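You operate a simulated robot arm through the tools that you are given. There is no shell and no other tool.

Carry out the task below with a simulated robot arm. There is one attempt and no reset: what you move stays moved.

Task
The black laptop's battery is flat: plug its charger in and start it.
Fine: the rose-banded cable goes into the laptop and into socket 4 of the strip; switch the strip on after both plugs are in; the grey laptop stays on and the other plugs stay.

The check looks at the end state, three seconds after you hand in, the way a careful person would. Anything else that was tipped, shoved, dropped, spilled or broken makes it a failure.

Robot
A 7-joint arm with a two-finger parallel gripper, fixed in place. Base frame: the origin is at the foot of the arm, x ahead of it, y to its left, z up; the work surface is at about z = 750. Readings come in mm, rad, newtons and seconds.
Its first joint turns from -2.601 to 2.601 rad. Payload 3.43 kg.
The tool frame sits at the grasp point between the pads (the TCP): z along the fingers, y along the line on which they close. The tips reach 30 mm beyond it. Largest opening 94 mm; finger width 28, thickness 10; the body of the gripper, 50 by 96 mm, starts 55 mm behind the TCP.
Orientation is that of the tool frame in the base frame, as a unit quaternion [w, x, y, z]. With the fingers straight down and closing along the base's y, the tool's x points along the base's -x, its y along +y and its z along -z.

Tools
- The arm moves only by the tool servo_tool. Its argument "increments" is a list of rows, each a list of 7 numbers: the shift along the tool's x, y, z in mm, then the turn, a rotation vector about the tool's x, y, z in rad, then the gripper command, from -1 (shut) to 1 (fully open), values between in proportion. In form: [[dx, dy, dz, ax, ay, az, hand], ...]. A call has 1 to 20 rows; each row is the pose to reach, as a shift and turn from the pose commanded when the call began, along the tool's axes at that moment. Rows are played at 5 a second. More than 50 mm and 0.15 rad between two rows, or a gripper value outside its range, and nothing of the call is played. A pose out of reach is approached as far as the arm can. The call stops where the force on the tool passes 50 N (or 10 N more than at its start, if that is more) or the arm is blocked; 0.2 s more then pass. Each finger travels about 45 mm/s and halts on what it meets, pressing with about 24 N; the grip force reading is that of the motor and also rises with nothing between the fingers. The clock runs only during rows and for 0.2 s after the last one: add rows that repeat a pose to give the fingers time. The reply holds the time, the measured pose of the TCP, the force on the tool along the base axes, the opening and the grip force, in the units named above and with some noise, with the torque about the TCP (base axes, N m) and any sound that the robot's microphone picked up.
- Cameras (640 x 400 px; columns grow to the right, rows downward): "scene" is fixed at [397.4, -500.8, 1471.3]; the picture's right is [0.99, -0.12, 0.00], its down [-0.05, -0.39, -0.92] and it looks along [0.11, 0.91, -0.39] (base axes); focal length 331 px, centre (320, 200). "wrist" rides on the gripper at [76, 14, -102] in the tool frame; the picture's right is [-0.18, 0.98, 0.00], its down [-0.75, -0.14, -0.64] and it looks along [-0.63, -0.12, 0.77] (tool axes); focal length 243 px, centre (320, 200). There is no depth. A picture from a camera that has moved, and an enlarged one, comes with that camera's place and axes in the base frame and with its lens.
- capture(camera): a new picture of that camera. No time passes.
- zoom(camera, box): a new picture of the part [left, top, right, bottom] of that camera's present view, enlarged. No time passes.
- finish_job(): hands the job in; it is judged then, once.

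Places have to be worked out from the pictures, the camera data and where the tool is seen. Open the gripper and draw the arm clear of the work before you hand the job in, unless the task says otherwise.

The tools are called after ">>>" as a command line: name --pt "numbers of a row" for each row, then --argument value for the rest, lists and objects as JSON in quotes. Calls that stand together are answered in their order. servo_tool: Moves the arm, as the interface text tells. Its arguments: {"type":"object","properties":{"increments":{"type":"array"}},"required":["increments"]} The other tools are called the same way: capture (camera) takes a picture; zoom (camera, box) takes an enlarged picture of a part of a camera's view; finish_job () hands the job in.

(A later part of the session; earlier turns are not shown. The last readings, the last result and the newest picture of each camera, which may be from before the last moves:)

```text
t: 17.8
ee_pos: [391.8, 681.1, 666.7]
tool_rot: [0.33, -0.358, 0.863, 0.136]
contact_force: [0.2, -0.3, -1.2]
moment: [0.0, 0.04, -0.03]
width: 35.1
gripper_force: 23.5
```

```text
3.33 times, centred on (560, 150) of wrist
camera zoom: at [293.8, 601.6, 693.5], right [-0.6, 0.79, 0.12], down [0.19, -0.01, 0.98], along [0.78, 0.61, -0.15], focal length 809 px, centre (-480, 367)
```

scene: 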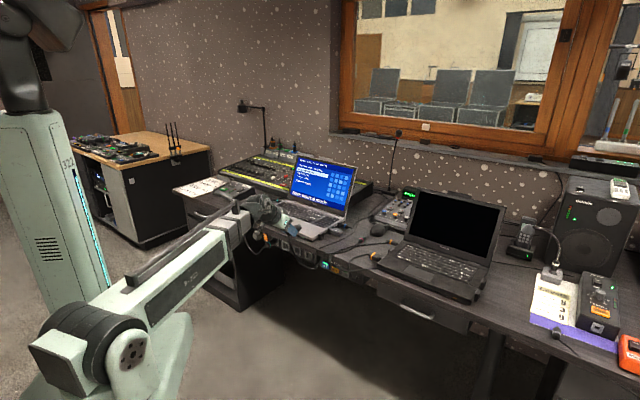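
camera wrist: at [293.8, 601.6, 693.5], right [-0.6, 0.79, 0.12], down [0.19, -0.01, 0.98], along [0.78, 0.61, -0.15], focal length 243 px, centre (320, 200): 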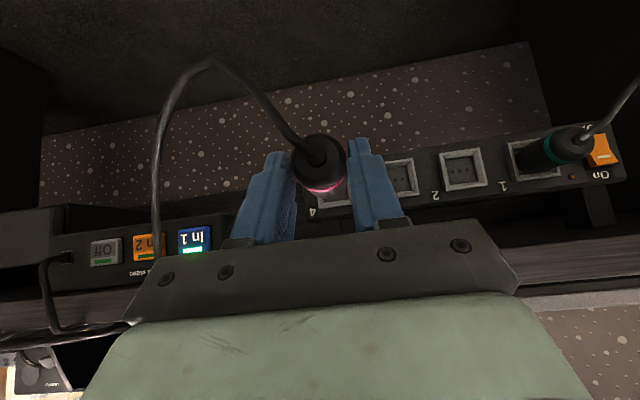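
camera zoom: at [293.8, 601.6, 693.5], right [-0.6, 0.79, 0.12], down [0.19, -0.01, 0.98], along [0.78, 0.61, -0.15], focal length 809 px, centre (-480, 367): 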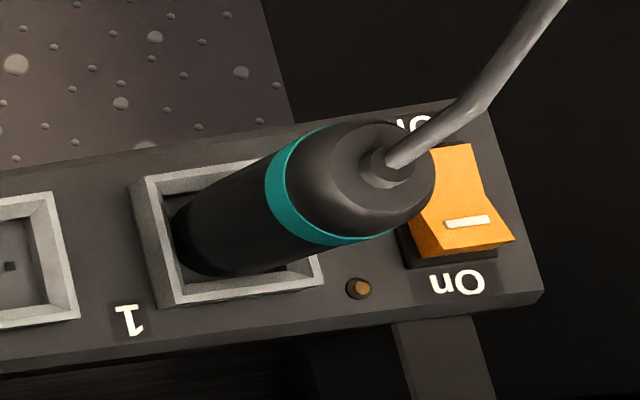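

The plug is in front of socket 4. I check how straight it sits in the fingers with closer views.

>>> zoom --camera "scene" --box '[280, 245, 330, 280]'

>>> zoom --camera "wrist" --box '[280, 120, 360, 180]'

```text
11.43 times, centred on (305, 262) of scene
camera zoom: at [397.4, -500.8, 1471.3], right [0.99, -0.12, 0.0], down [-0.05, -0.39, -0.92], along [0.11, 0.91, -0.39], focal length 3781 px, centre (491, -514)
```

zoom: 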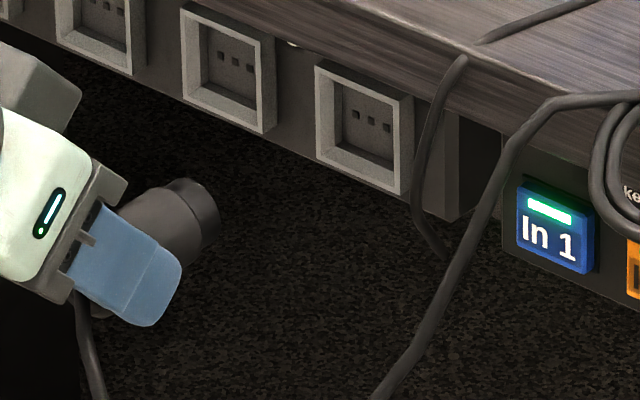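

```text
6.67 times, centred on (320, 150) of wrist
camera zoom: at [293.8, 601.6, 693.5], right [-0.6, 0.79, 0.12], down [0.19, -0.01, 0.98], along [0.78, 0.61, -0.15], focal length 1618 px, centre (320, 533)
```

zoom: 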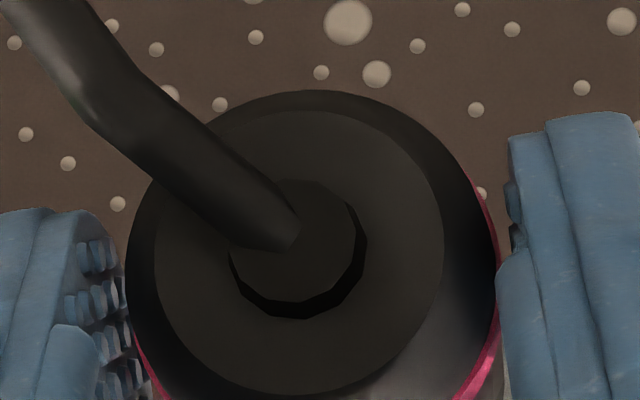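

The plug sits straight. Frame-based triangulation refines socket 4's centre to s≈-202, z≈638, with the frame front at r≈916. The plug axis is now about 12 mm too high and 2 mm off sideways, so I correct that and advance until the nose is about 18 mm from the frame.

>>> servo_tool --pt "-6.6 -2 22.6 0 0 0 -1" --pt "-21.5 -2 35.9 0 0 0 -1" --pt "-36.3 -2 49.3 0 0 0 -1" --pt "-47.5 -2 59.3 0 0 0 -1" --pt "-47.5 -2 59.3 0 0 0 -1"

>>> capture --camera "wrist"

>>> zoom --camera "wrist" --box '[250, 120, 410, 240]'

>>> zoom --camera "scene" --box '[280, 240, 340, 280]'

```text
t: 19.0
ee_pos: [446.8, 731.8, 654.6]
tool_rot: [0.33, -0.359, 0.862, 0.137]
contact_force: [0.0, 0.0, -0.6]
moment: [-0.03, 0.05, -0.02]
width: 35.2
gripper_force: 24.0
```

```text
taken
camera wrist: at [347.7, 651.7, 681.3], right [-0.6, 0.79, 0.12], down [0.19, 0.0, 0.98], along [0.78, 0.61, -0.15], focal length 243 px, centre (320, 200)
```

wrist: 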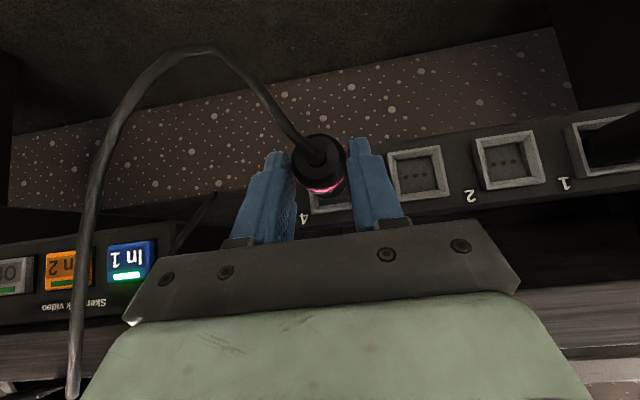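

```text
3.33 times, centred on (330, 180) of wrist
camera zoom: at [347.7, 651.7, 681.3], right [-0.6, 0.79, 0.12], down [0.19, 0.0, 0.98], along [0.78, 0.61, -0.15], focal length 809 px, centre (287, 267)
```

zoom: 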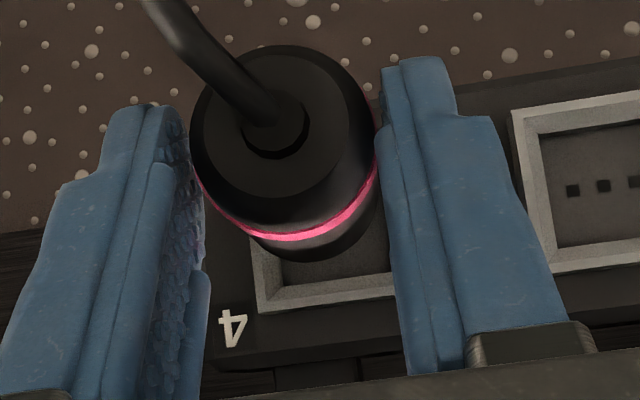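

```text
10.00 times, centred on (310, 260) of scene
camera zoom: at [397.4, -500.8, 1471.3], right [0.99, -0.12, 0.0], down [-0.05, -0.39, -0.92], along [0.11, 0.91, -0.39], focal length 3309 px, centre (420, -400)
```

zoom: 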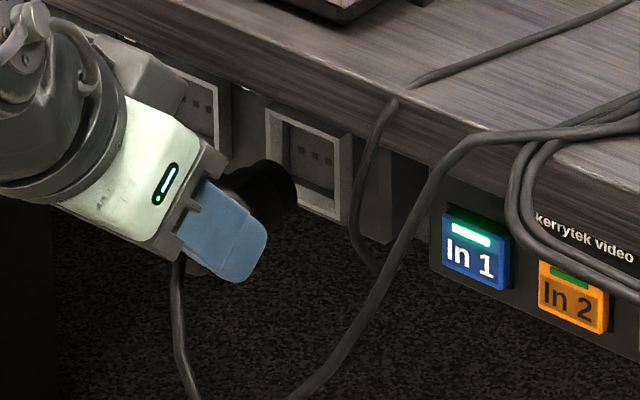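

The nose is now about 19 mm in front of socket 4, with the axis matching within roughly 1 mm (I shift 1.3 mm sideways). I advance slowly until the nose enters the frame.

>>> servo_tool --pt "-4.5 1.3 4 0 0 0 -1" --pt "-8.9 1.3 8 0 0 0 -1" --pt "-13.4 1.3 12 0 0 0 -1" --pt "-16.4 1.3 14.7 0 0 0 -1" --pt "-16.4 1.3 14.7 0 0 0 -1"

>>> zoom --camera "wrist" --box '[250, 120, 410, 240]'

>>> zoom --camera "scene" --box '[280, 240, 340, 280]'

```text
t: 20.2
ee_pos: [461.6, 747.4, 657.2]
tool_rot: [0.331, -0.359, 0.862, 0.137]
contact_force: [-0.6, -0.5, -0.1]
moment: [-0.02, 0.02, -0.01]
width: 35.1
gripper_force: 24.0
```

```text
3.33 times, centred on (330, 180) of wrist
camera zoom: at [362.8, 667.9, 682.7], right [-0.6, 0.79, 0.12], down [0.19, 0.0, 0.98], along [0.78, 0.61, -0.15], focal length 809 px, centre (287, 267)
```

zoom: 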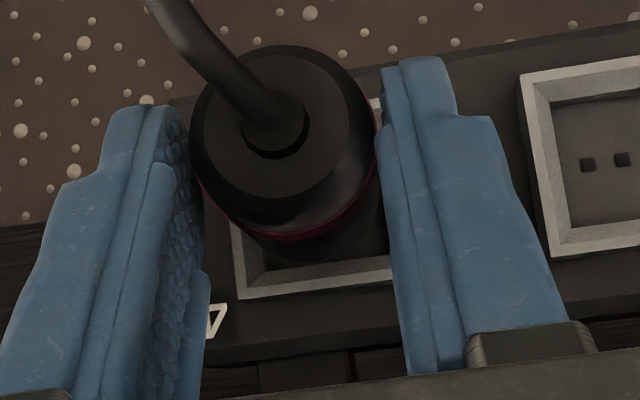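

```text
10.00 times, centred on (310, 260) of scene
camera zoom: at [397.4, -500.8, 1471.3], right [0.99, -0.12, 0.0], down [-0.05, -0.39, -0.92], along [0.11, 0.91, -0.39], focal length 3309 px, centre (420, -400)
```

zoom: 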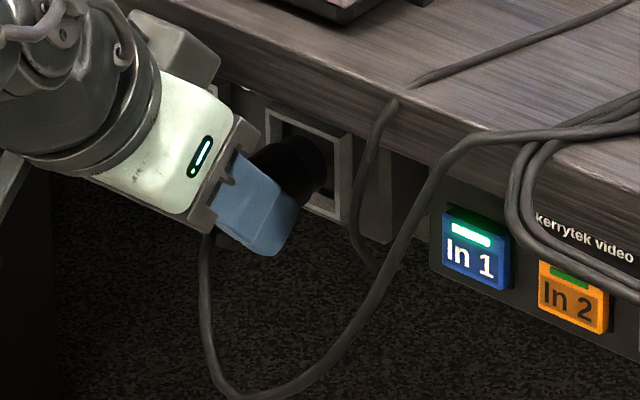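

The nose is at the frame mouth without contact force. The axis is about 1.5 mm high, so I correct that and push on in small steps, watching the force.

>>> servo_tool --pt "1.0 0 1.1 0 0 0 -1" --pt "-0.5 0 2.4 0 0 0 -1" --pt "-2.0 0 3.8 0 0 0 -1" --pt "-3.5 0 5.1 0 0 0 -1" --pt "-5.0 0 6.4 0 0 0 -1" --pt "-5.0 0 6.4 0 0 0 -1"

>>> zoom --camera "wrist" --box '[250, 120, 410, 240]'

>>> zoom --camera "scene" --box '[280, 240, 340, 280]'

```text
t: 21.4
ee_pos: [462.5, 748.1, 654.7]
tool_rot: [0.328, -0.359, 0.863, 0.135]
contact_force: [-6.9, -4.4, 2.1]
moment: [0.26, -0.54, -0.12]
width: 35.2
gripper_force: 24.2
stopped in row 5: the force on the tool passed its limit at 56 N (the readings are from after the stop); the commanded pose is now the measured one
```

```text
3.33 times, centred on (330, 180) of wrist
camera zoom: at [363.5, 668.9, 680.9], right [-0.6, 0.79, 0.12], down [0.2, 0.0, 0.98], along [0.78, 0.61, -0.15], focal length 809 px, centre (287, 267)
```

zoom: 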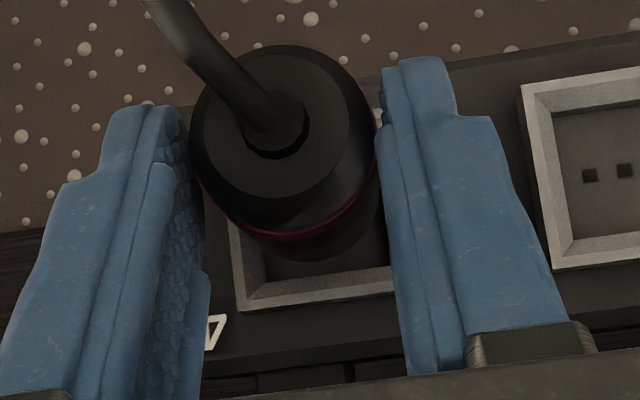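

```text
10.00 times, centred on (310, 260) of scene
camera zoom: at [397.4, -500.8, 1471.3], right [0.99, -0.12, 0.0], down [-0.05, -0.39, -0.92], along [0.11, 0.91, -0.39], focal length 3309 px, centre (420, -400)
```

zoom: 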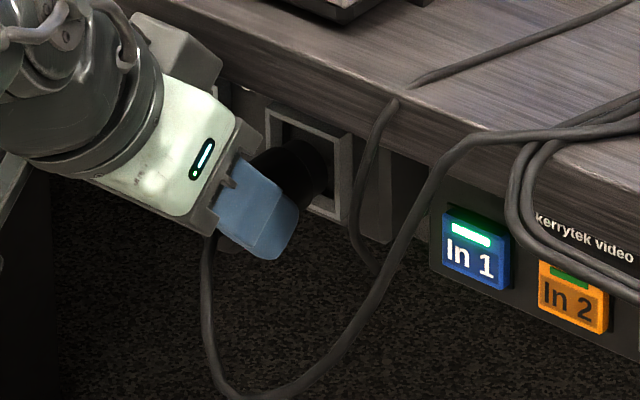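

It stopped with contact at the mouth of the socket. I look at the gap between nose and frame closely.

>>> zoom --camera "wrist" --box '[300, 160, 370, 215]'

>>> zoom --camera "scene" --box '[295, 245, 325, 268]'

>>> zoom --camera "wrist" --box '[330, 130, 470, 230]'

```text
7.27 times, centred on (335, 188) of wrist
camera zoom: at [363.5, 668.9, 680.9], right [-0.6, 0.79, 0.12], down [0.2, 0.0, 0.98], along [0.78, 0.61, -0.15], focal length 1764 px, centre (211, 291)
```

zoom: 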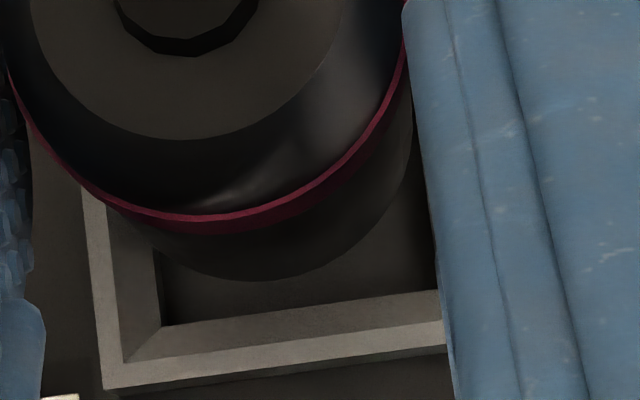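

```text
16.00 times, centred on (310, 256) of scene
camera zoom: at [397.4, -500.8, 1471.3], right [0.99, -0.12, 0.0], down [-0.05, -0.39, -0.92], along [0.11, 0.91, -0.39], focal length 5294 px, centre (480, -704)
```

zoom: 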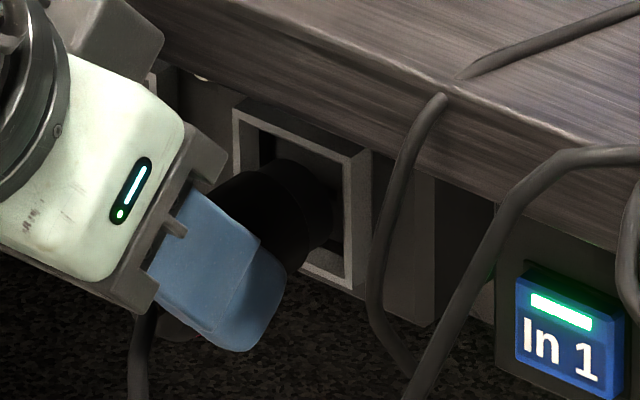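

```text
4.00 times, centred on (400, 180) of wrist
camera zoom: at [363.5, 668.9, 680.9], right [-0.6, 0.79, 0.12], down [0.2, 0.0, 0.98], along [0.78, 0.61, -0.15], focal length 970 px, centre (0, 280)
```

zoom: 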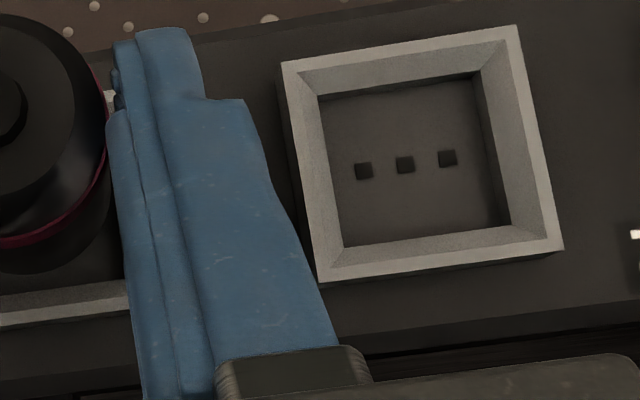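

The nose is slightly low and to the +s side in the frame by my reading (about 1.2 mm each). I back off 3 mm, shift up 1.3 mm and sideways 1.2 mm, and press in again in 2 mm steps.

>>> servo_tool --pt "2.2 0 -2.0 0 0 0 -1" --pt "1.4 1.2 -3.0 0 0 0 -1" --pt "-0.9 1.2 -1.0 0 0 0 -1" --pt "-2.4 1.2 0.4 0 0 0 -1" --pt "-3.8 1.2 1.7 0 0 0 -1" --pt "-5.3 1.2 3.0 0 0 0 -1" --pt "-6.1 1.2 3.7 0 0 0 -1"

>>> zoom --camera "wrist" --box '[300, 160, 370, 215]'

>>> zoom --camera "scene" --box '[295, 245, 325, 268]'

```text
t: 22.6
ee_pos: [461.6, 749.0, 654.8]
tool_rot: [0.326, -0.359, 0.864, 0.134]
contact_force: [-6.4, -4.8, 3.7]
moment: [0.25, -0.5, -0.13]
width: 35.1
gripper_force: 23.9
stopped in row 6: the force on the tool passed its limit at 55 N (the readings are from after the stop); the commanded pose is now the measured one
```

```text
7.27 times, centred on (335, 188) of wrist
camera zoom: at [362.6, 669.5, 681.9], right [-0.6, 0.79, 0.12], down [0.2, 0.0, 0.98], along [0.78, 0.61, -0.16], focal length 1764 px, centre (211, 291)
```

zoom: 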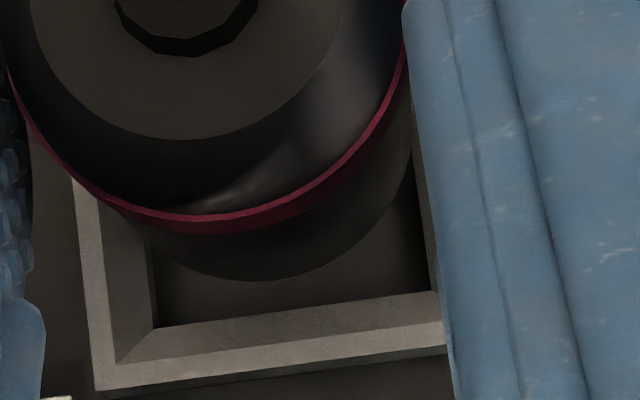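

```text
16.00 times, centred on (310, 256) of scene
camera zoom: at [397.4, -500.8, 1471.3], right [0.99, -0.12, 0.0], down [-0.05, -0.39, -0.92], along [0.11, 0.91, -0.39], focal length 5294 px, centre (480, -704)
```

zoom: 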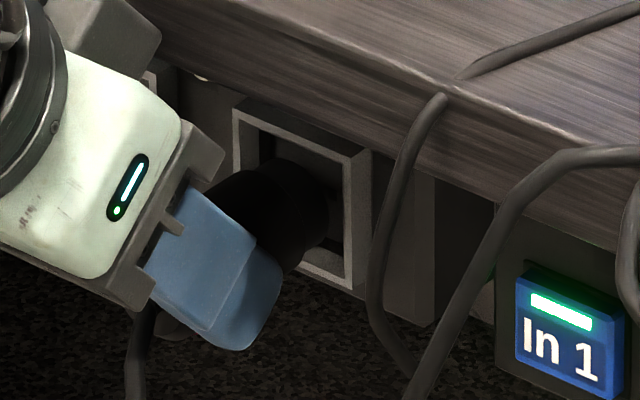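

The torque reading shows that a block on top of the gripper is touching the desk's front edge (force about 67 mm above the TCP), not the plug jamming. I need a flatter grip on the plug. I'll back out, lay the plug on the free desk area with its nose pointing away from me, and regrip its rear with the tool nearly horizontal.

>>> servo_tool --pt "18.8 0 -16.5 0 0 0 -1" --pt "37.6 0 -33 0 0 0 -1" --pt "56.4 0 -49.5 0 0 0 -1" --pt "71.4 0 -62.7 0 0 0 -1" --pt "41.7 0 -96.5 0 -0.011 0 -1" --pt "12 0 -130.3 0 -0.011 0 -1" --pt "-17.7 0 -164.2 0 -0.011 0 -1" --pt "-47.3 0 -198 0 -0.011 0 -1" --pt "-47.3 -38 -198 0 -0.011 0 -1" --pt "-47.3 -76 -198 0 -0.011 0 -1" --pt "-47.3 -114 -198 0 -0.011 0 -1" --pt "-47.3 -152 -198 0 -0.011 0 -1"

>>> capture --camera "wrist"

>>> zoom --camera "scene" --box '[250, 170, 390, 280]'

```text
t: 25.2
ee_pos: [500.6, 572.4, 835.3]
tool_rot: [0.331, -0.358, 0.863, 0.136]
contact_force: [0.8, 0.5, -1.0]
moment: [0.01, 0.02, 0.03]
width: 35.2
gripper_force: 24.2
```

```text
taken
camera wrist: at [403.0, 493.7, 861.2], right [-0.6, 0.79, 0.12], down [0.19, 0.0, 0.98], along [0.78, 0.61, -0.15], focal length 243 px, centre (320, 200)
```

wrist: 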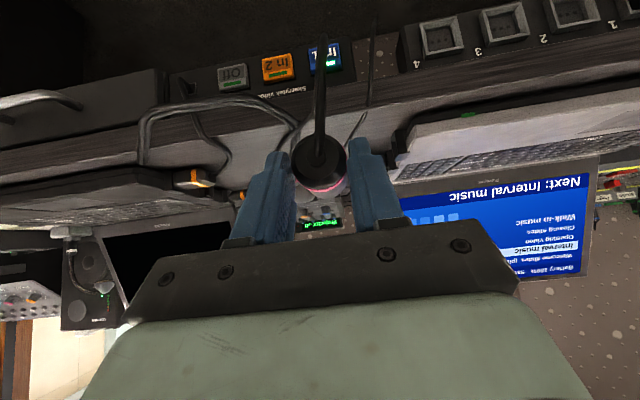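

```text
3.64 times, centred on (320, 225) of scene
camera zoom: at [397.4, -500.8, 1471.3], right [0.99, -0.12, 0.0], down [-0.05, -0.39, -0.92], along [0.11, 0.91, -0.39], focal length 1203 px, centre (320, 109)
```

zoom: 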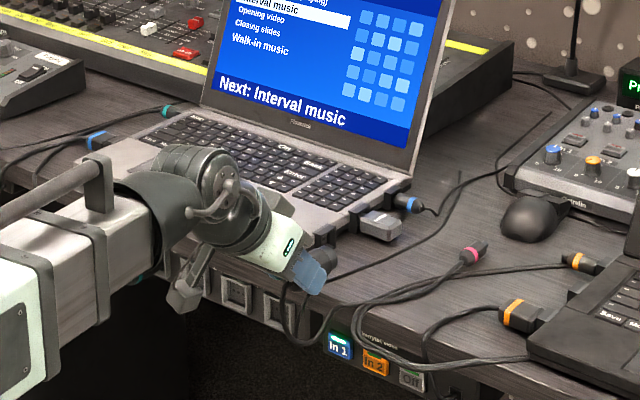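

I bring the plug over the clear strip of desk at s≈-50 and lower it to just above the surface.

>>> servo_tool --pt "-29.8 0 26.7 0 0 0 -1" --pt "-59.5 0 53.4 0 0 0 -1" --pt "-85.6 0 76.8 0 0 0 -1" --pt "-68.9 0 95.4 0 0 0 -1" --pt "-57.5 0 108 0 0 0 -1" --pt "-57.5 0 108 0 0 0 -1"

>>> capture --camera "wrist"

>>> zoom --camera "scene" --box '[290, 200, 380, 270]'

```text
t: 26.6
ee_pos: [584.3, 654.3, 791.5]
tool_rot: [0.33, -0.358, 0.863, 0.136]
contact_force: [0.6, 0.6, -0.1]
moment: [-0.02, 0.03, 0.0]
width: 35.1
gripper_force: 24.3
```

```text
taken
camera wrist: at [485.7, 575.9, 817.5], right [-0.6, 0.79, 0.12], down [0.19, 0.0, 0.98], along [0.78, 0.61, -0.15], focal length 243 px, centre (320, 200)
```

wrist: 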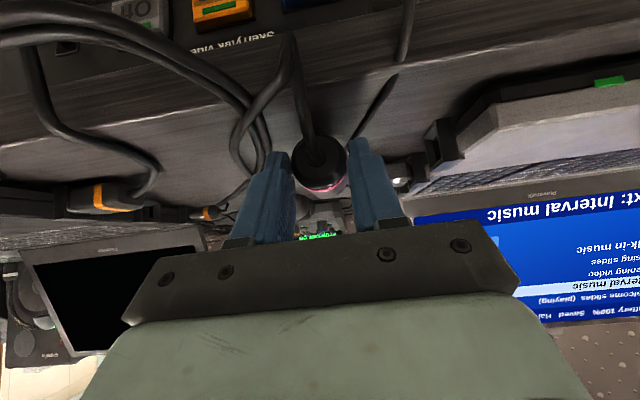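

```text
5.71 times, centred on (335, 235) of scene
camera zoom: at [397.4, -500.8, 1471.3], right [0.99, -0.12, 0.0], down [-0.05, -0.39, -0.92], along [0.11, 0.91, -0.39], focal length 1891 px, centre (234, 0)
```

zoom: 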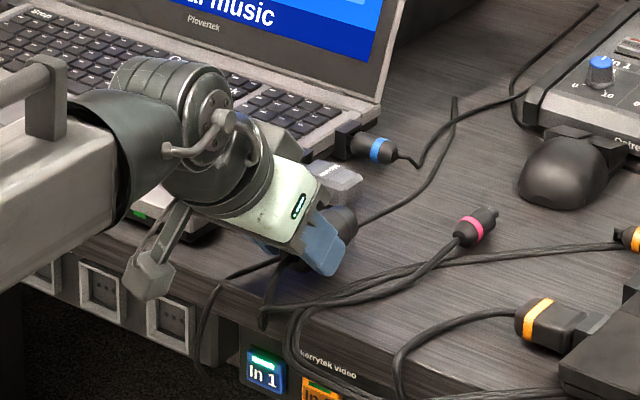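

>>> servo_tool --pt "2 0 2.2 0 0 0 -1" --pt "3.3 0 3.7 0 0 0 -1" --pt "4.3 0 4.8 0 0 0 -1" --pt "4.3 0 4.8 0 0 0 -1"

>>> zoom --camera "scene" --box '[320, 225, 360, 255]'

>>> zoom --camera "wrist" --box '[240, 100, 420, 220]'

```text
t: 27.6
ee_pos: [582.2, 655.7, 786.9]
tool_rot: [0.331, -0.358, 0.862, 0.136]
contact_force: [0.0, 0.1, -1.4]
moment: [-0.03, 0.01, 0.03]
width: 35.0
gripper_force: 24.0
```

```text
13.33 times, centred on (340, 240) of scene
camera zoom: at [397.4, -500.8, 1471.3], right [0.99, -0.12, 0.0], down [-0.05, -0.39, -0.92], along [0.11, 0.91, -0.39], focal length 4412 px, centre (53, -333)
```

zoom: 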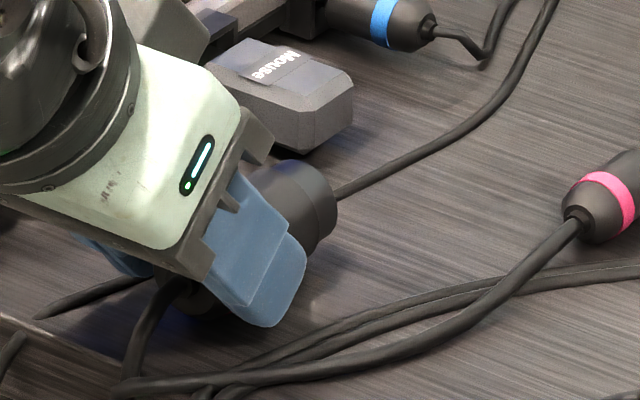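

```text
3.33 times, centred on (330, 160) of wrist
camera zoom: at [484.1, 576.5, 811.8], right [-0.6, 0.79, 0.12], down [0.19, 0.0, 0.98], along [0.78, 0.61, -0.15], focal length 809 px, centre (287, 333)
```

zoom: 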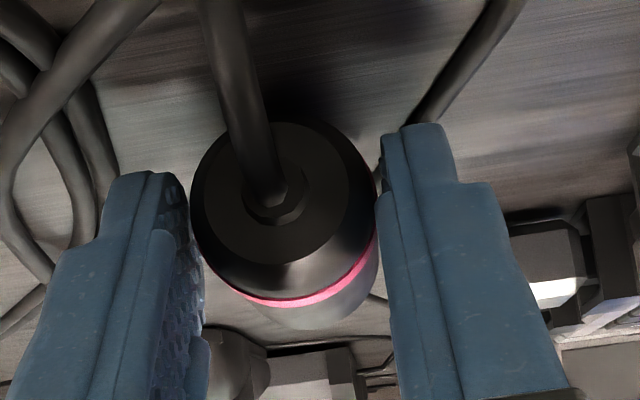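

>>> servo_tool --pt "0.7 0 0.8 0 0 0 -1" --pt "1.3 0 1.5 0 0 0 -1" --pt "1.3 0 1.5 0 0 0 -1"

```text
t: 28.4
ee_pos: [581.9, 657.0, 785.5]
tool_rot: [0.332, -0.358, 0.862, 0.136]
contact_force: [-0.4, -2.1, 10.6]
moment: [0.25, -0.33, -0.07]
width: 35.2
gripper_force: 24.5
```

The plug now bears on the desk (10 N up, contact ahead of the fingers). I open the fingers a little to release it and look.

>>> servo_tool --pt "0 0 0 0 0 0 -0.15" --pt "0 0 0 0 0 0 0.1" --pt "0 0 0 0 0 0 0.1" --pt "0 0 0 0 0 0 0.1"

>>> zoom --camera "scene" --box '[320, 225, 360, 255]'

>>> zoom --camera "wrist" --box '[240, 100, 420, 220]'

```text
t: 29.4
ee_pos: [583.4, 656.4, 783.4]
tool_rot: [0.33, -0.359, 0.862, 0.136]
contact_force: [0.1, 0.0, 0.2]
moment: [-0.01, -0.01, 0.0]
width: 51.7
gripper_force: 0.0
```

```text
13.33 times, centred on (340, 240) of scene
camera zoom: at [397.4, -500.8, 1471.3], right [0.99, -0.12, 0.0], down [-0.05, -0.39, -0.92], along [0.11, 0.91, -0.39], focal length 4412 px, centre (53, -333)
```

zoom: 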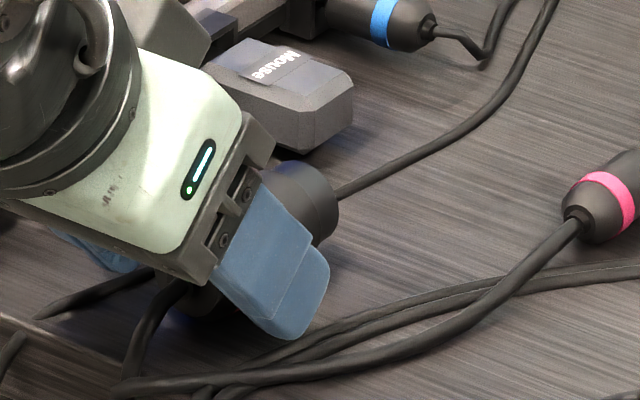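

```text
3.33 times, centred on (330, 160) of wrist
camera zoom: at [484.6, 576.9, 810.1], right [-0.6, 0.79, 0.12], down [0.19, 0.0, 0.98], along [0.78, 0.61, -0.15], focal length 809 px, centre (287, 333)
```

zoom: 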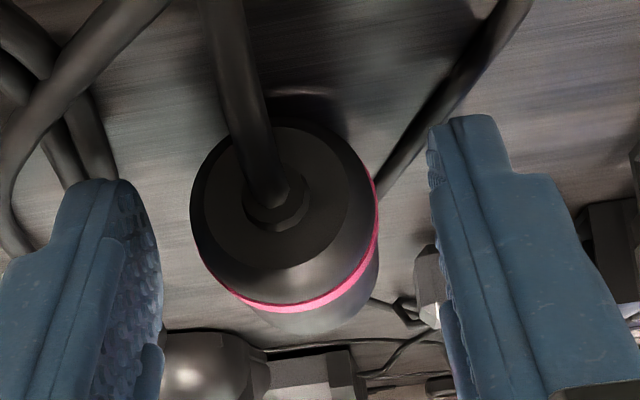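

The plug rests stably, nose pointing away. I back the fingers off, then tip the tool to about 70° from vertical in front of the desk edge, ready to regrip the rear.

>>> servo_tool --pt "0 0 -20 0 0 0 0.15" --pt "0 0 -40 0 0 0 0.2" --pt "0 0 -60 0 0 0 0.2" --pt "10.4 0 -59.6 0 -0.1225 0 0.2" --pt "20.9 0 -59.3 0 -0.245 0 0.2" --pt "31.3 0 -58.9 0 -0.3675 0 0.2" --pt "41.7 0 -58.5 0 -0.49 0 0.2"

>>> capture --camera "wrist"

>>> zoom --camera "scene" --box '[320, 225, 360, 255]'

>>> zoom --camera "scene" --box '[250, 180, 370, 280]'

```text
t: 31.0
ee_pos: [534.3, 604.2, 800.0]
tool_rot: [0.531, -0.314, 0.756, 0.22]
contact_force: [-0.1, -0.1, 0.2]
moment: [0.01, 0.02, 0.0]
width: 56.5
gripper_force: 0.1
```

```text
taken
camera wrist: at [436.9, 527.7, 764.0], right [-0.65, 0.74, 0.17], down [-0.15, -0.34, 0.93], along [0.74, 0.58, 0.33], focal length 243 px, centre (320, 200)
```

wrist: 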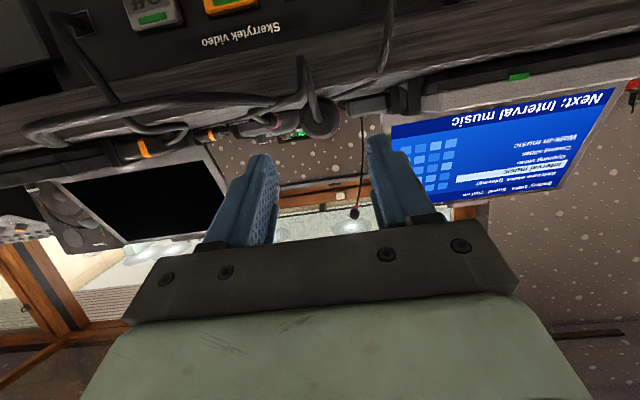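

```text
13.33 times, centred on (340, 240) of scene
camera zoom: at [397.4, -500.8, 1471.3], right [0.99, -0.12, 0.0], down [-0.05, -0.39, -0.92], along [0.11, 0.91, -0.39], focal length 4412 px, centre (53, -333)
```

zoom: 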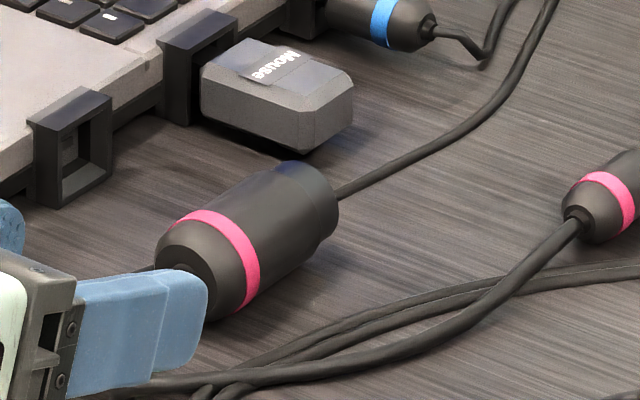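

```text
4.00 times, centred on (310, 230) of scene
camera zoom: at [397.4, -500.8, 1471.3], right [0.99, -0.12, 0.0], down [-0.05, -0.39, -0.92], along [0.11, 0.91, -0.39], focal length 1324 px, centre (360, 80)
```

zoom: 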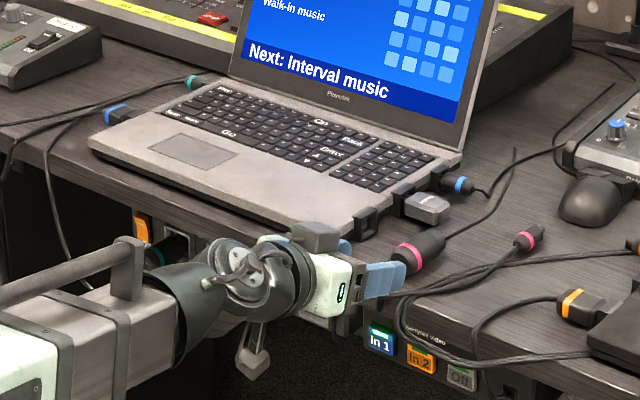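

>>> zoom --camera "wrist" --box '[240, 60, 400, 180]'

```text
3.33 times, centred on (320, 120) of wrist
camera zoom: at [436.9, 527.7, 764.0], right [-0.65, 0.74, 0.17], down [-0.15, -0.34, 0.93], along [0.74, 0.58, 0.33], focal length 809 px, centre (320, 467)
```

zoom: 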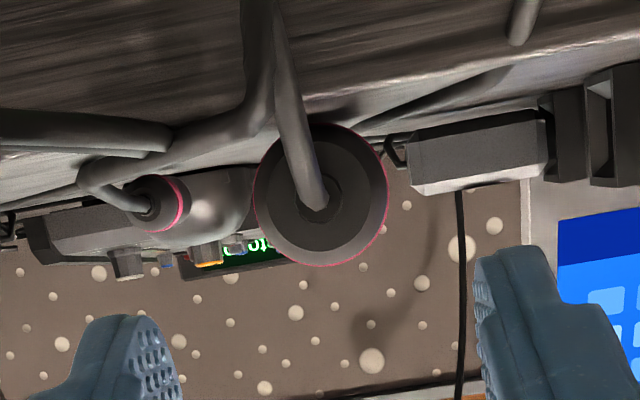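

Looking straight down the plug's axis, it's at s≈-50.6, z≈768, with the band ring at r≈895, so the rear end is about r≈873. The fingers are centred, so I advance along them around the plug.

>>> servo_tool --pt "-0.4 0.8 20 0 0 0 0.2" --pt "-0.8 0.8 40 0 0 0 0.2" --pt "-1.1 0.8 58 0 0 0 0.2" --pt "-1.4 0.8 74 0 0 0 0.2" --pt "-1.4 0.8 74 0 0 0 0.2"

>>> zoom --camera "wrist" --box '[220, 60, 420, 210]'

>>> zoom --camera "scene" --box '[320, 225, 360, 255]'

```text
t: 32.2
ee_pos: [581.9, 656.8, 773.5]
tool_rot: [0.53, -0.314, 0.757, 0.218]
contact_force: [0.0, 1.2, 1.3]
moment: [0.03, 0.0, -0.01]
width: 56.6
gripper_force: 0.2
```

```text
2.67 times, centred on (320, 135) of wrist
camera zoom: at [485.9, 579.5, 738.2], right [-0.65, 0.74, 0.17], down [-0.15, -0.34, 0.93], along [0.74, 0.58, 0.33], focal length 647 px, centre (320, 373)
```

zoom: 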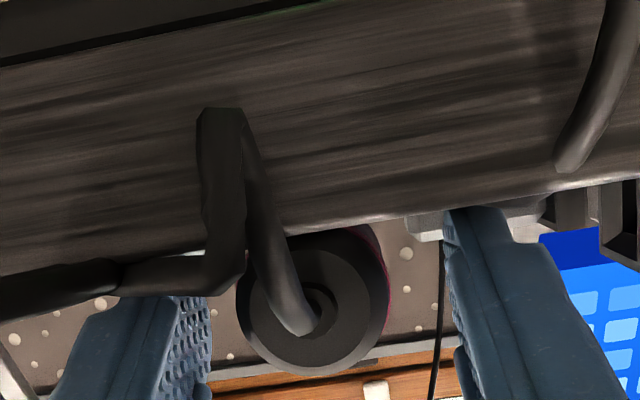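

```text
13.33 times, centred on (340, 240) of scene
camera zoom: at [397.4, -500.8, 1471.3], right [0.99, -0.12, 0.0], down [-0.05, -0.39, -0.92], along [0.11, 0.91, -0.39], focal length 4412 px, centre (53, -333)
```

zoom: 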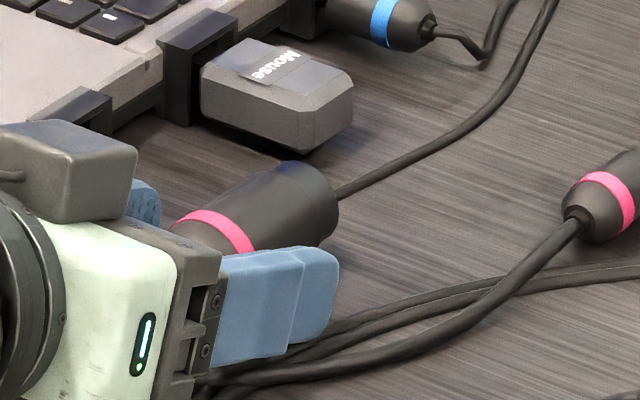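

The fingers straddle the plug but sit about 1.5 mm to one side and near the desk. I correct by 1.5 mm sideways and 1 mm up, then close.

>>> servo_tool --pt "-0.9 -1.5 -0.3 0 0 0 0.2" --pt "-0.9 -1.5 -0.3 0 0 0 -1" --pt "-0.9 -1.5 -0.3 0 0 0 -1" --pt "-0.9 -1.5 -0.3 0 0 0 -1" --pt "-0.9 -1.5 -0.3 0 0 0 -1"

>>> zoom --camera "wrist" --box '[220, 60, 420, 210]'

>>> zoom --camera "scene" --box '[320, 225, 360, 255]'

```text
t: 33.4
ee_pos: [583.5, 656.0, 776.1]
tool_rot: [0.53, -0.314, 0.757, 0.218]
contact_force: [1.7, -1.2, 0.4]
moment: [-0.03, -0.02, -0.01]
width: 35.6
gripper_force: 24.3
```

```text
2.67 times, centred on (320, 135) of wrist
camera zoom: at [486.9, 578.4, 739.9], right [-0.65, 0.74, 0.17], down [-0.15, -0.34, 0.93], along [0.74, 0.58, 0.33], focal length 647 px, centre (320, 373)
```

zoom: 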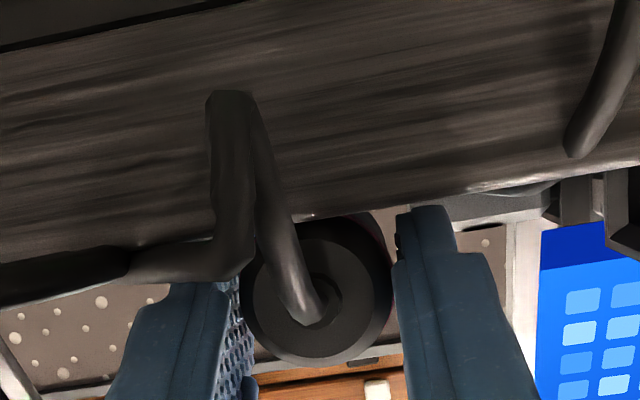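

```text
13.33 times, centred on (340, 240) of scene
camera zoom: at [397.4, -500.8, 1471.3], right [0.99, -0.12, 0.0], down [-0.05, -0.39, -0.92], along [0.11, 0.91, -0.39], focal length 4412 px, centre (53, -333)
```

zoom: 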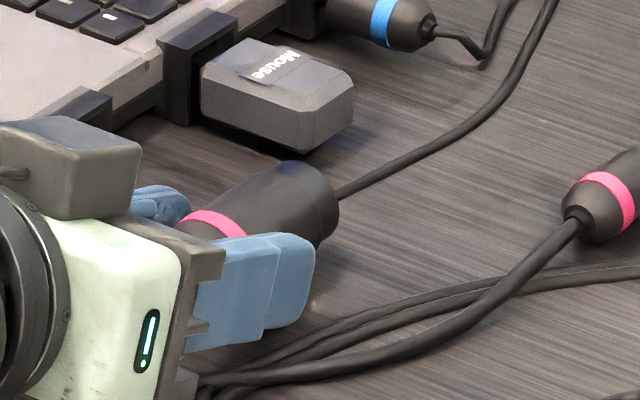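

Regripped at the flatter angle: width 35.6 mm, grip force 24 N, and the plug axis lines up with the tool. I lift, retreat in front of the desk, move across to socket 4 and lower to just above socket height.

>>> servo_tool --pt "-18.8 0 -6.8 0 0 0 -1" --pt "-37.6 0 -13.6 0 0 0 -1" --pt "-56.4 0 -20.4 0 0 0 -1" --pt "-44.5 20 -53.3 0 0 0 -1" --pt "-32.7 40 -86.2 0 0 0 -1" --pt "-22.5 70 -114.5 0 0 0 -1" --pt "-15.7 105 -133.3 0 0 0 -1" --pt "-15.7 150.5 -133.3 0 0 0 -1" --pt "26.6 150.5 -118 0 0 0 -1" --pt "68.9 150.5 -102.8 0 0 0 -1" --pt "111.2 150.5 -87.5 0 0 0 -1" --pt "144.2 150.5 -75.6 0 0 0 -1"

>>> capture --camera "wrist"

>>> zoom --camera "scene" --box '[250, 200, 350, 290]'

```text
t: 36.0
ee_pos: [392.3, 676.1, 668.7]
tool_rot: [0.53, -0.314, 0.756, 0.219]
contact_force: [0.9, 0.1, -0.5]
moment: [-0.03, 0.0, 0.0]
width: 35.5
gripper_force: 23.9
```

```text
taken
camera wrist: at [295.8, 599.3, 632.1], right [-0.65, 0.74, 0.17], down [-0.14, -0.34, 0.93], along [0.74, 0.58, 0.33], focal length 243 px, centre (320, 200)
```

wrist: 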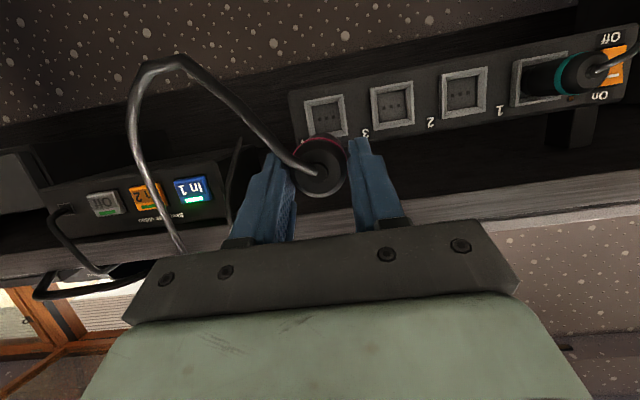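

```text
4.44 times, centred on (300, 245) of scene
camera zoom: at [397.4, -500.8, 1471.3], right [0.99, -0.12, 0.0], down [-0.05, -0.39, -0.92], along [0.11, 0.91, -0.39], focal length 1471 px, centre (409, 0)
```

zoom: 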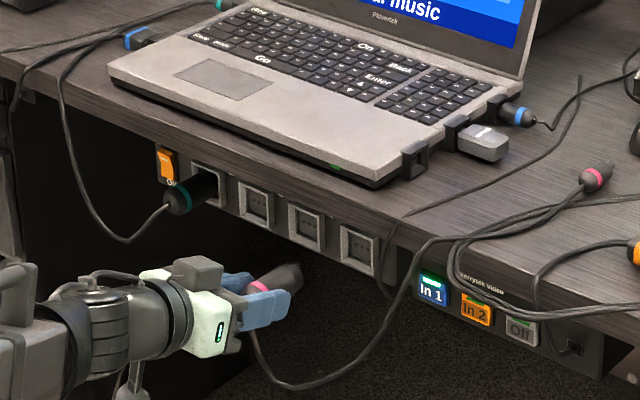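

>>> zoom --camera "wrist" --box '[270, 80, 390, 200]'

>>> zoom --camera "wrist" --box '[340, 50, 500, 170]'

>>> zoom --camera "wrist" --box '[490, 20, 640, 140]'

```text
3.33 times, centred on (330, 140) of wrist
camera zoom: at [295.8, 599.3, 632.1], right [-0.65, 0.74, 0.17], down [-0.14, -0.34, 0.93], along [0.74, 0.58, 0.33], focal length 809 px, centre (287, 400)
```

zoom: 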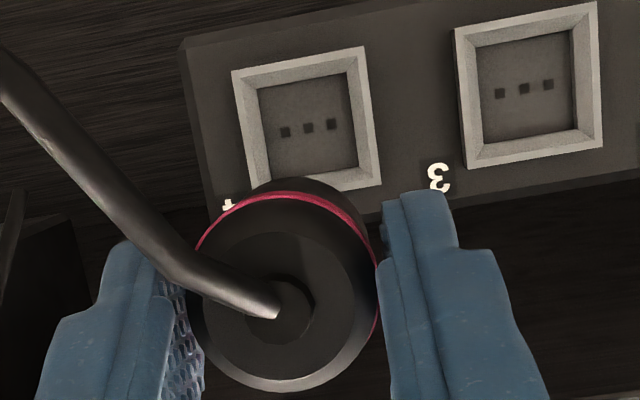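

```text
3.33 times, centred on (420, 110) of wrist
camera zoom: at [295.8, 599.3, 632.1], right [-0.65, 0.74, 0.17], down [-0.14, -0.34, 0.93], along [0.74, 0.58, 0.33], focal length 809 px, centre (-13, 500)
```

zoom: 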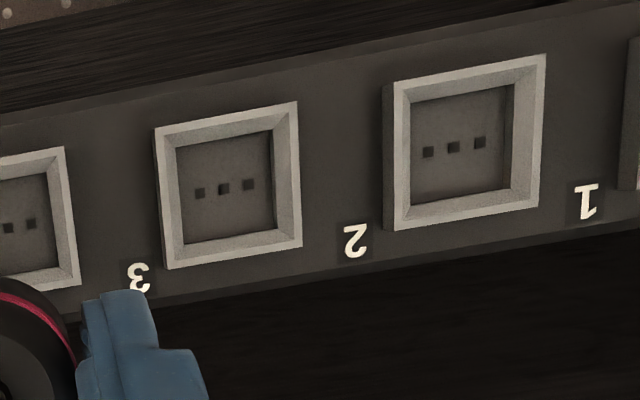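

```text
3.33 times, centred on (565, 80) of wrist
camera zoom: at [295.8, 599.3, 632.1], right [-0.65, 0.74, 0.17], down [-0.14, -0.34, 0.93], along [0.74, 0.58, 0.33], focal length 809 px, centre (-497, 600)
```

zoom: 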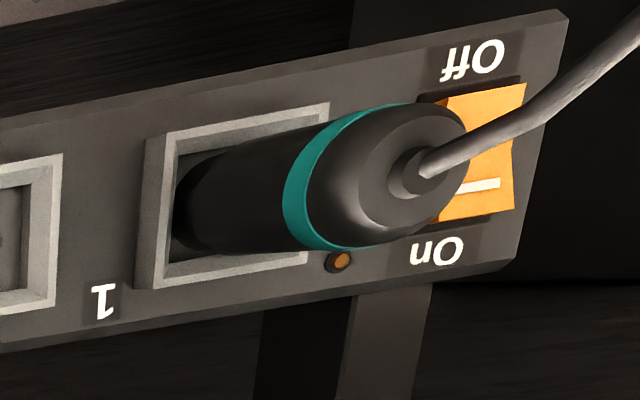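

All four sockets are in view. Camera-referenced, socket 4's centre is s≈-202.9, z≈639.0, and the plug axis is 1.4 mm off sideways and 21 mm high. I align and advance to about 12 mm before the frame.

>>> servo_tool --pt "12.9 1.4 25.9 0 0 0 -1" --pt "4.4 1.4 49.4 0 0 0 -1" --pt "-2.3 1.4 68.2 0 0 0 -1" --pt "-9.1 1.4 87.1 0 0 0 -1" --pt "-9.1 1.4 87.1 0 0 0 -1"

>>> capture --camera "wrist"

>>> zoom --camera "wrist" --box '[250, 40, 410, 200]'

>>> zoom --camera "scene" --box '[280, 240, 340, 280]'

```text
t: 37.2
ee_pos: [451.3, 738.4, 647.4]
tool_rot: [0.53, -0.315, 0.756, 0.219]
contact_force: [0.5, -0.7, -0.2]
moment: [-0.02, 0.06, -0.02]
width: 35.4
gripper_force: 23.9
```

```text
taken
camera wrist: at [355.4, 660.6, 610.6], right [-0.65, 0.74, 0.17], down [-0.15, -0.34, 0.93], along [0.74, 0.58, 0.33], focal length 243 px, centre (320, 200)
```

wrist: 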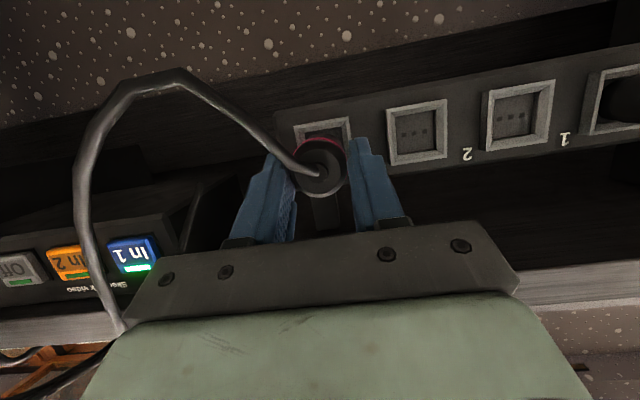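

```text
2.50 times, centred on (330, 120) of wrist
camera zoom: at [355.4, 660.6, 610.6], right [-0.65, 0.74, 0.17], down [-0.15, -0.34, 0.93], along [0.74, 0.58, 0.33], focal length 606 px, centre (295, 400)
```

zoom: 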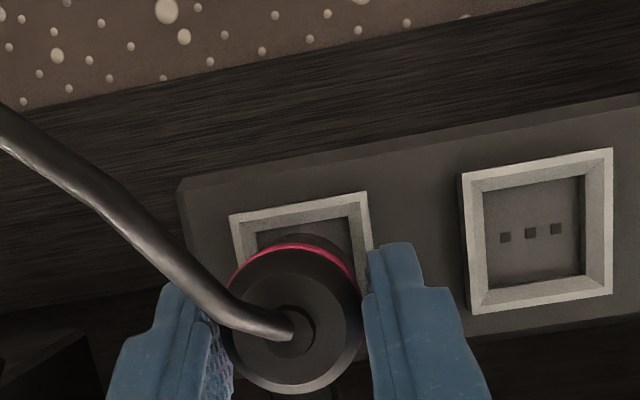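

```text
10.00 times, centred on (310, 260) of scene
camera zoom: at [397.4, -500.8, 1471.3], right [0.99, -0.12, 0.0], down [-0.05, -0.39, -0.92], along [0.11, 0.91, -0.39], focal length 3309 px, centre (420, -400)
```

zoom: 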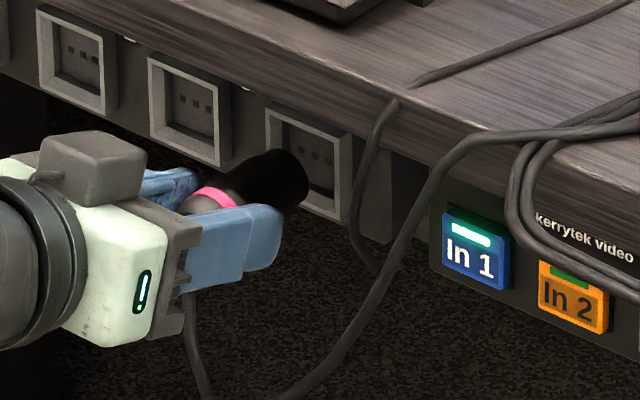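

The axis agrees with the socket centre to within about 0.5 mm. I push in, in small steps.

>>> servo_tool --pt "-2.0 0.3 5.6 0 0 0 -1" --pt "-4.1 0.3 11.3 0 0 0 -1" --pt "-5.1 0.3 14.1 0 0 0 -1" --pt "-6.1 0.3 16.9 0 0 0 -1" --pt "-7.1 0.3 19.8 0 0 0 -1" --pt "-7.8 0.3 21.6 0 0 0 -1" --pt "-7.8 0.3 21.6 0 0 0 -1"

>>> zoom --camera "wrist" --box '[250, 40, 410, 200]'

>>> zoom --camera "scene" --box '[280, 240, 340, 280]'

```text
t: 38.8
ee_pos: [466.7, 755.2, 645.7]
tool_rot: [0.53, -0.315, 0.756, 0.22]
contact_force: [-4.7, -4.4, -1.7]
moment: [-0.07, 0.02, -0.04]
width: 35.4
gripper_force: 23.9
```

```text
2.50 times, centred on (330, 120) of wrist
camera zoom: at [370.5, 676.8, 609.8], right [-0.65, 0.74, 0.17], down [-0.14, -0.34, 0.93], along [0.74, 0.58, 0.33], focal length 606 px, centre (295, 400)
```

zoom: 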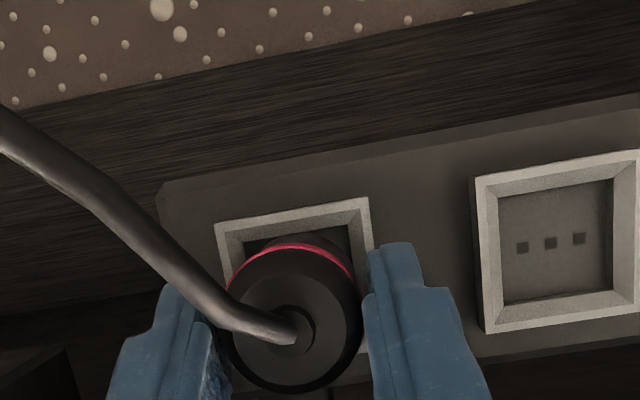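

```text
10.00 times, centred on (310, 260) of scene
camera zoom: at [397.4, -500.8, 1471.3], right [0.99, -0.12, 0.0], down [-0.05, -0.39, -0.92], along [0.11, 0.91, -0.39], focal length 3309 px, centre (420, -400)
```

zoom: 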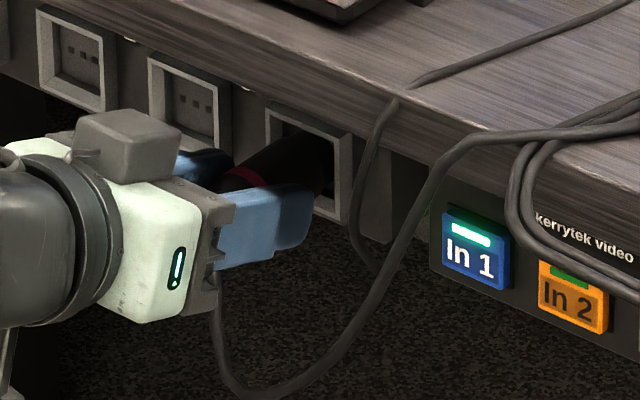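

The plug went in with only about 6 N, to the same depth as the teal plug by my reading. I push a little further to make sure it is bottomed.

>>> servo_tool --pt "-0.3 0 0.9 0 0 0 -1" --pt "-0.7 0 1.9 0 0 0 -1" --pt "-1.0 0 2.8 0 0 0 -1" --pt "-1.4 0 3.8 0 0 0 -1" --pt "-1.4 0 3.8 0 0 0 -1"

>>> zoom --camera "wrist" --box '[250, 40, 410, 200]'

```text
t: 39.9
ee_pos: [468.7, 754.3, 646.2]
tool_rot: [0.529, -0.316, 0.756, 0.22]
contact_force: [-3.1, -1.9, 4.2]
moment: [0.15, -0.12, -0.06]
width: 35.4
gripper_force: 23.5
stopped in row 5: the force on the tool passed its limit at 52 N (the readings are from after the stop); the commanded pose is now the measured one
```

```text
2.50 times, centred on (330, 120) of wrist
camera zoom: at [371.6, 677.5, 610.2], right [-0.65, 0.74, 0.17], down [-0.14, -0.34, 0.93], along [0.74, 0.58, 0.33], focal length 606 px, centre (295, 400)
```

zoom: 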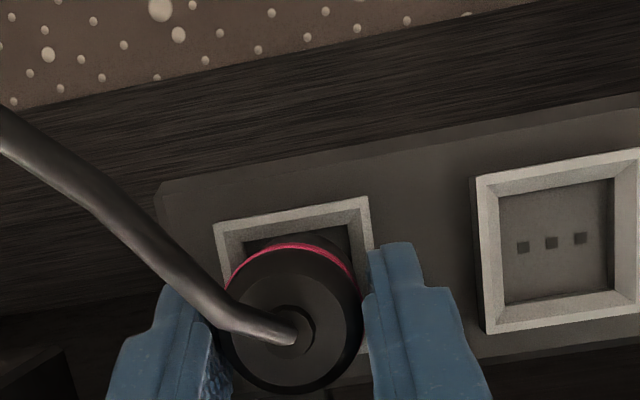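

It's bottomed: 52 N with almost no further travel, and the rear end at the same depth as the teal plug's. I release by opening the fingers a little and check that the plug stays.

>>> servo_tool --pt "0 0 0 0 0 0 -0.15" --pt "0 0 0 0 0 0 0.1" --pt "0 0 0 0 0 0 0.1" --pt "0 0 0 0 0 0 0.1"

>>> zoom --camera "wrist" --box '[250, 40, 410, 200]'

>>> zoom --camera "scene" --box '[280, 240, 340, 280]'

```text
t: 40.9
ee_pos: [468.2, 755.2, 645.4]
tool_rot: [0.529, -0.315, 0.757, 0.219]
contact_force: [0.6, 0.2, -0.2]
moment: [0.01, 0.04, -0.02]
width: 51.7
gripper_force: 0.0
```

```text
2.50 times, centred on (330, 120) of wrist
camera zoom: at [372.0, 677.8, 609.8], right [-0.65, 0.74, 0.17], down [-0.14, -0.34, 0.93], along [0.74, 0.58, 0.33], focal length 606 px, centre (295, 400)
```

zoom: 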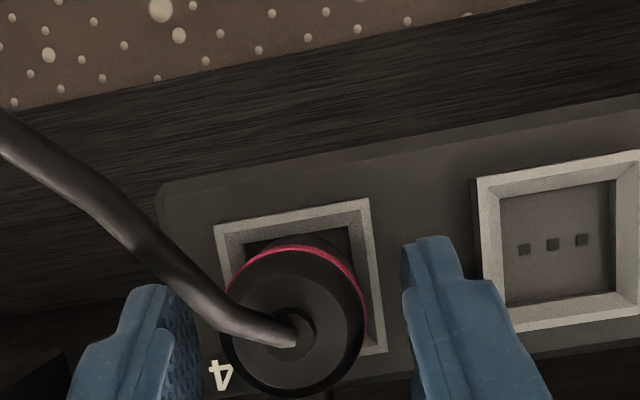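

```text
10.00 times, centred on (310, 260) of scene
camera zoom: at [397.4, -500.8, 1471.3], right [0.99, -0.12, 0.0], down [-0.05, -0.39, -0.92], along [0.11, 0.91, -0.39], focal length 3309 px, centre (420, -400)
```

zoom: 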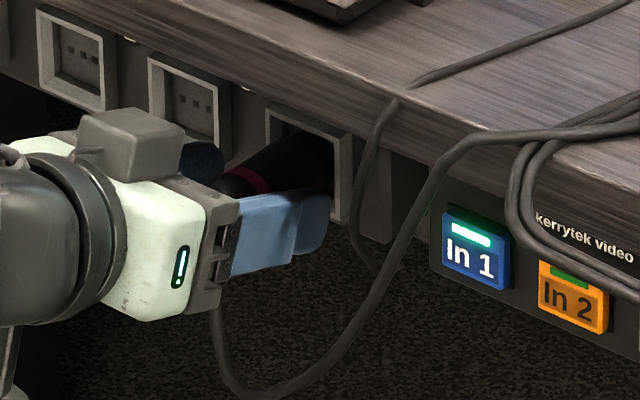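

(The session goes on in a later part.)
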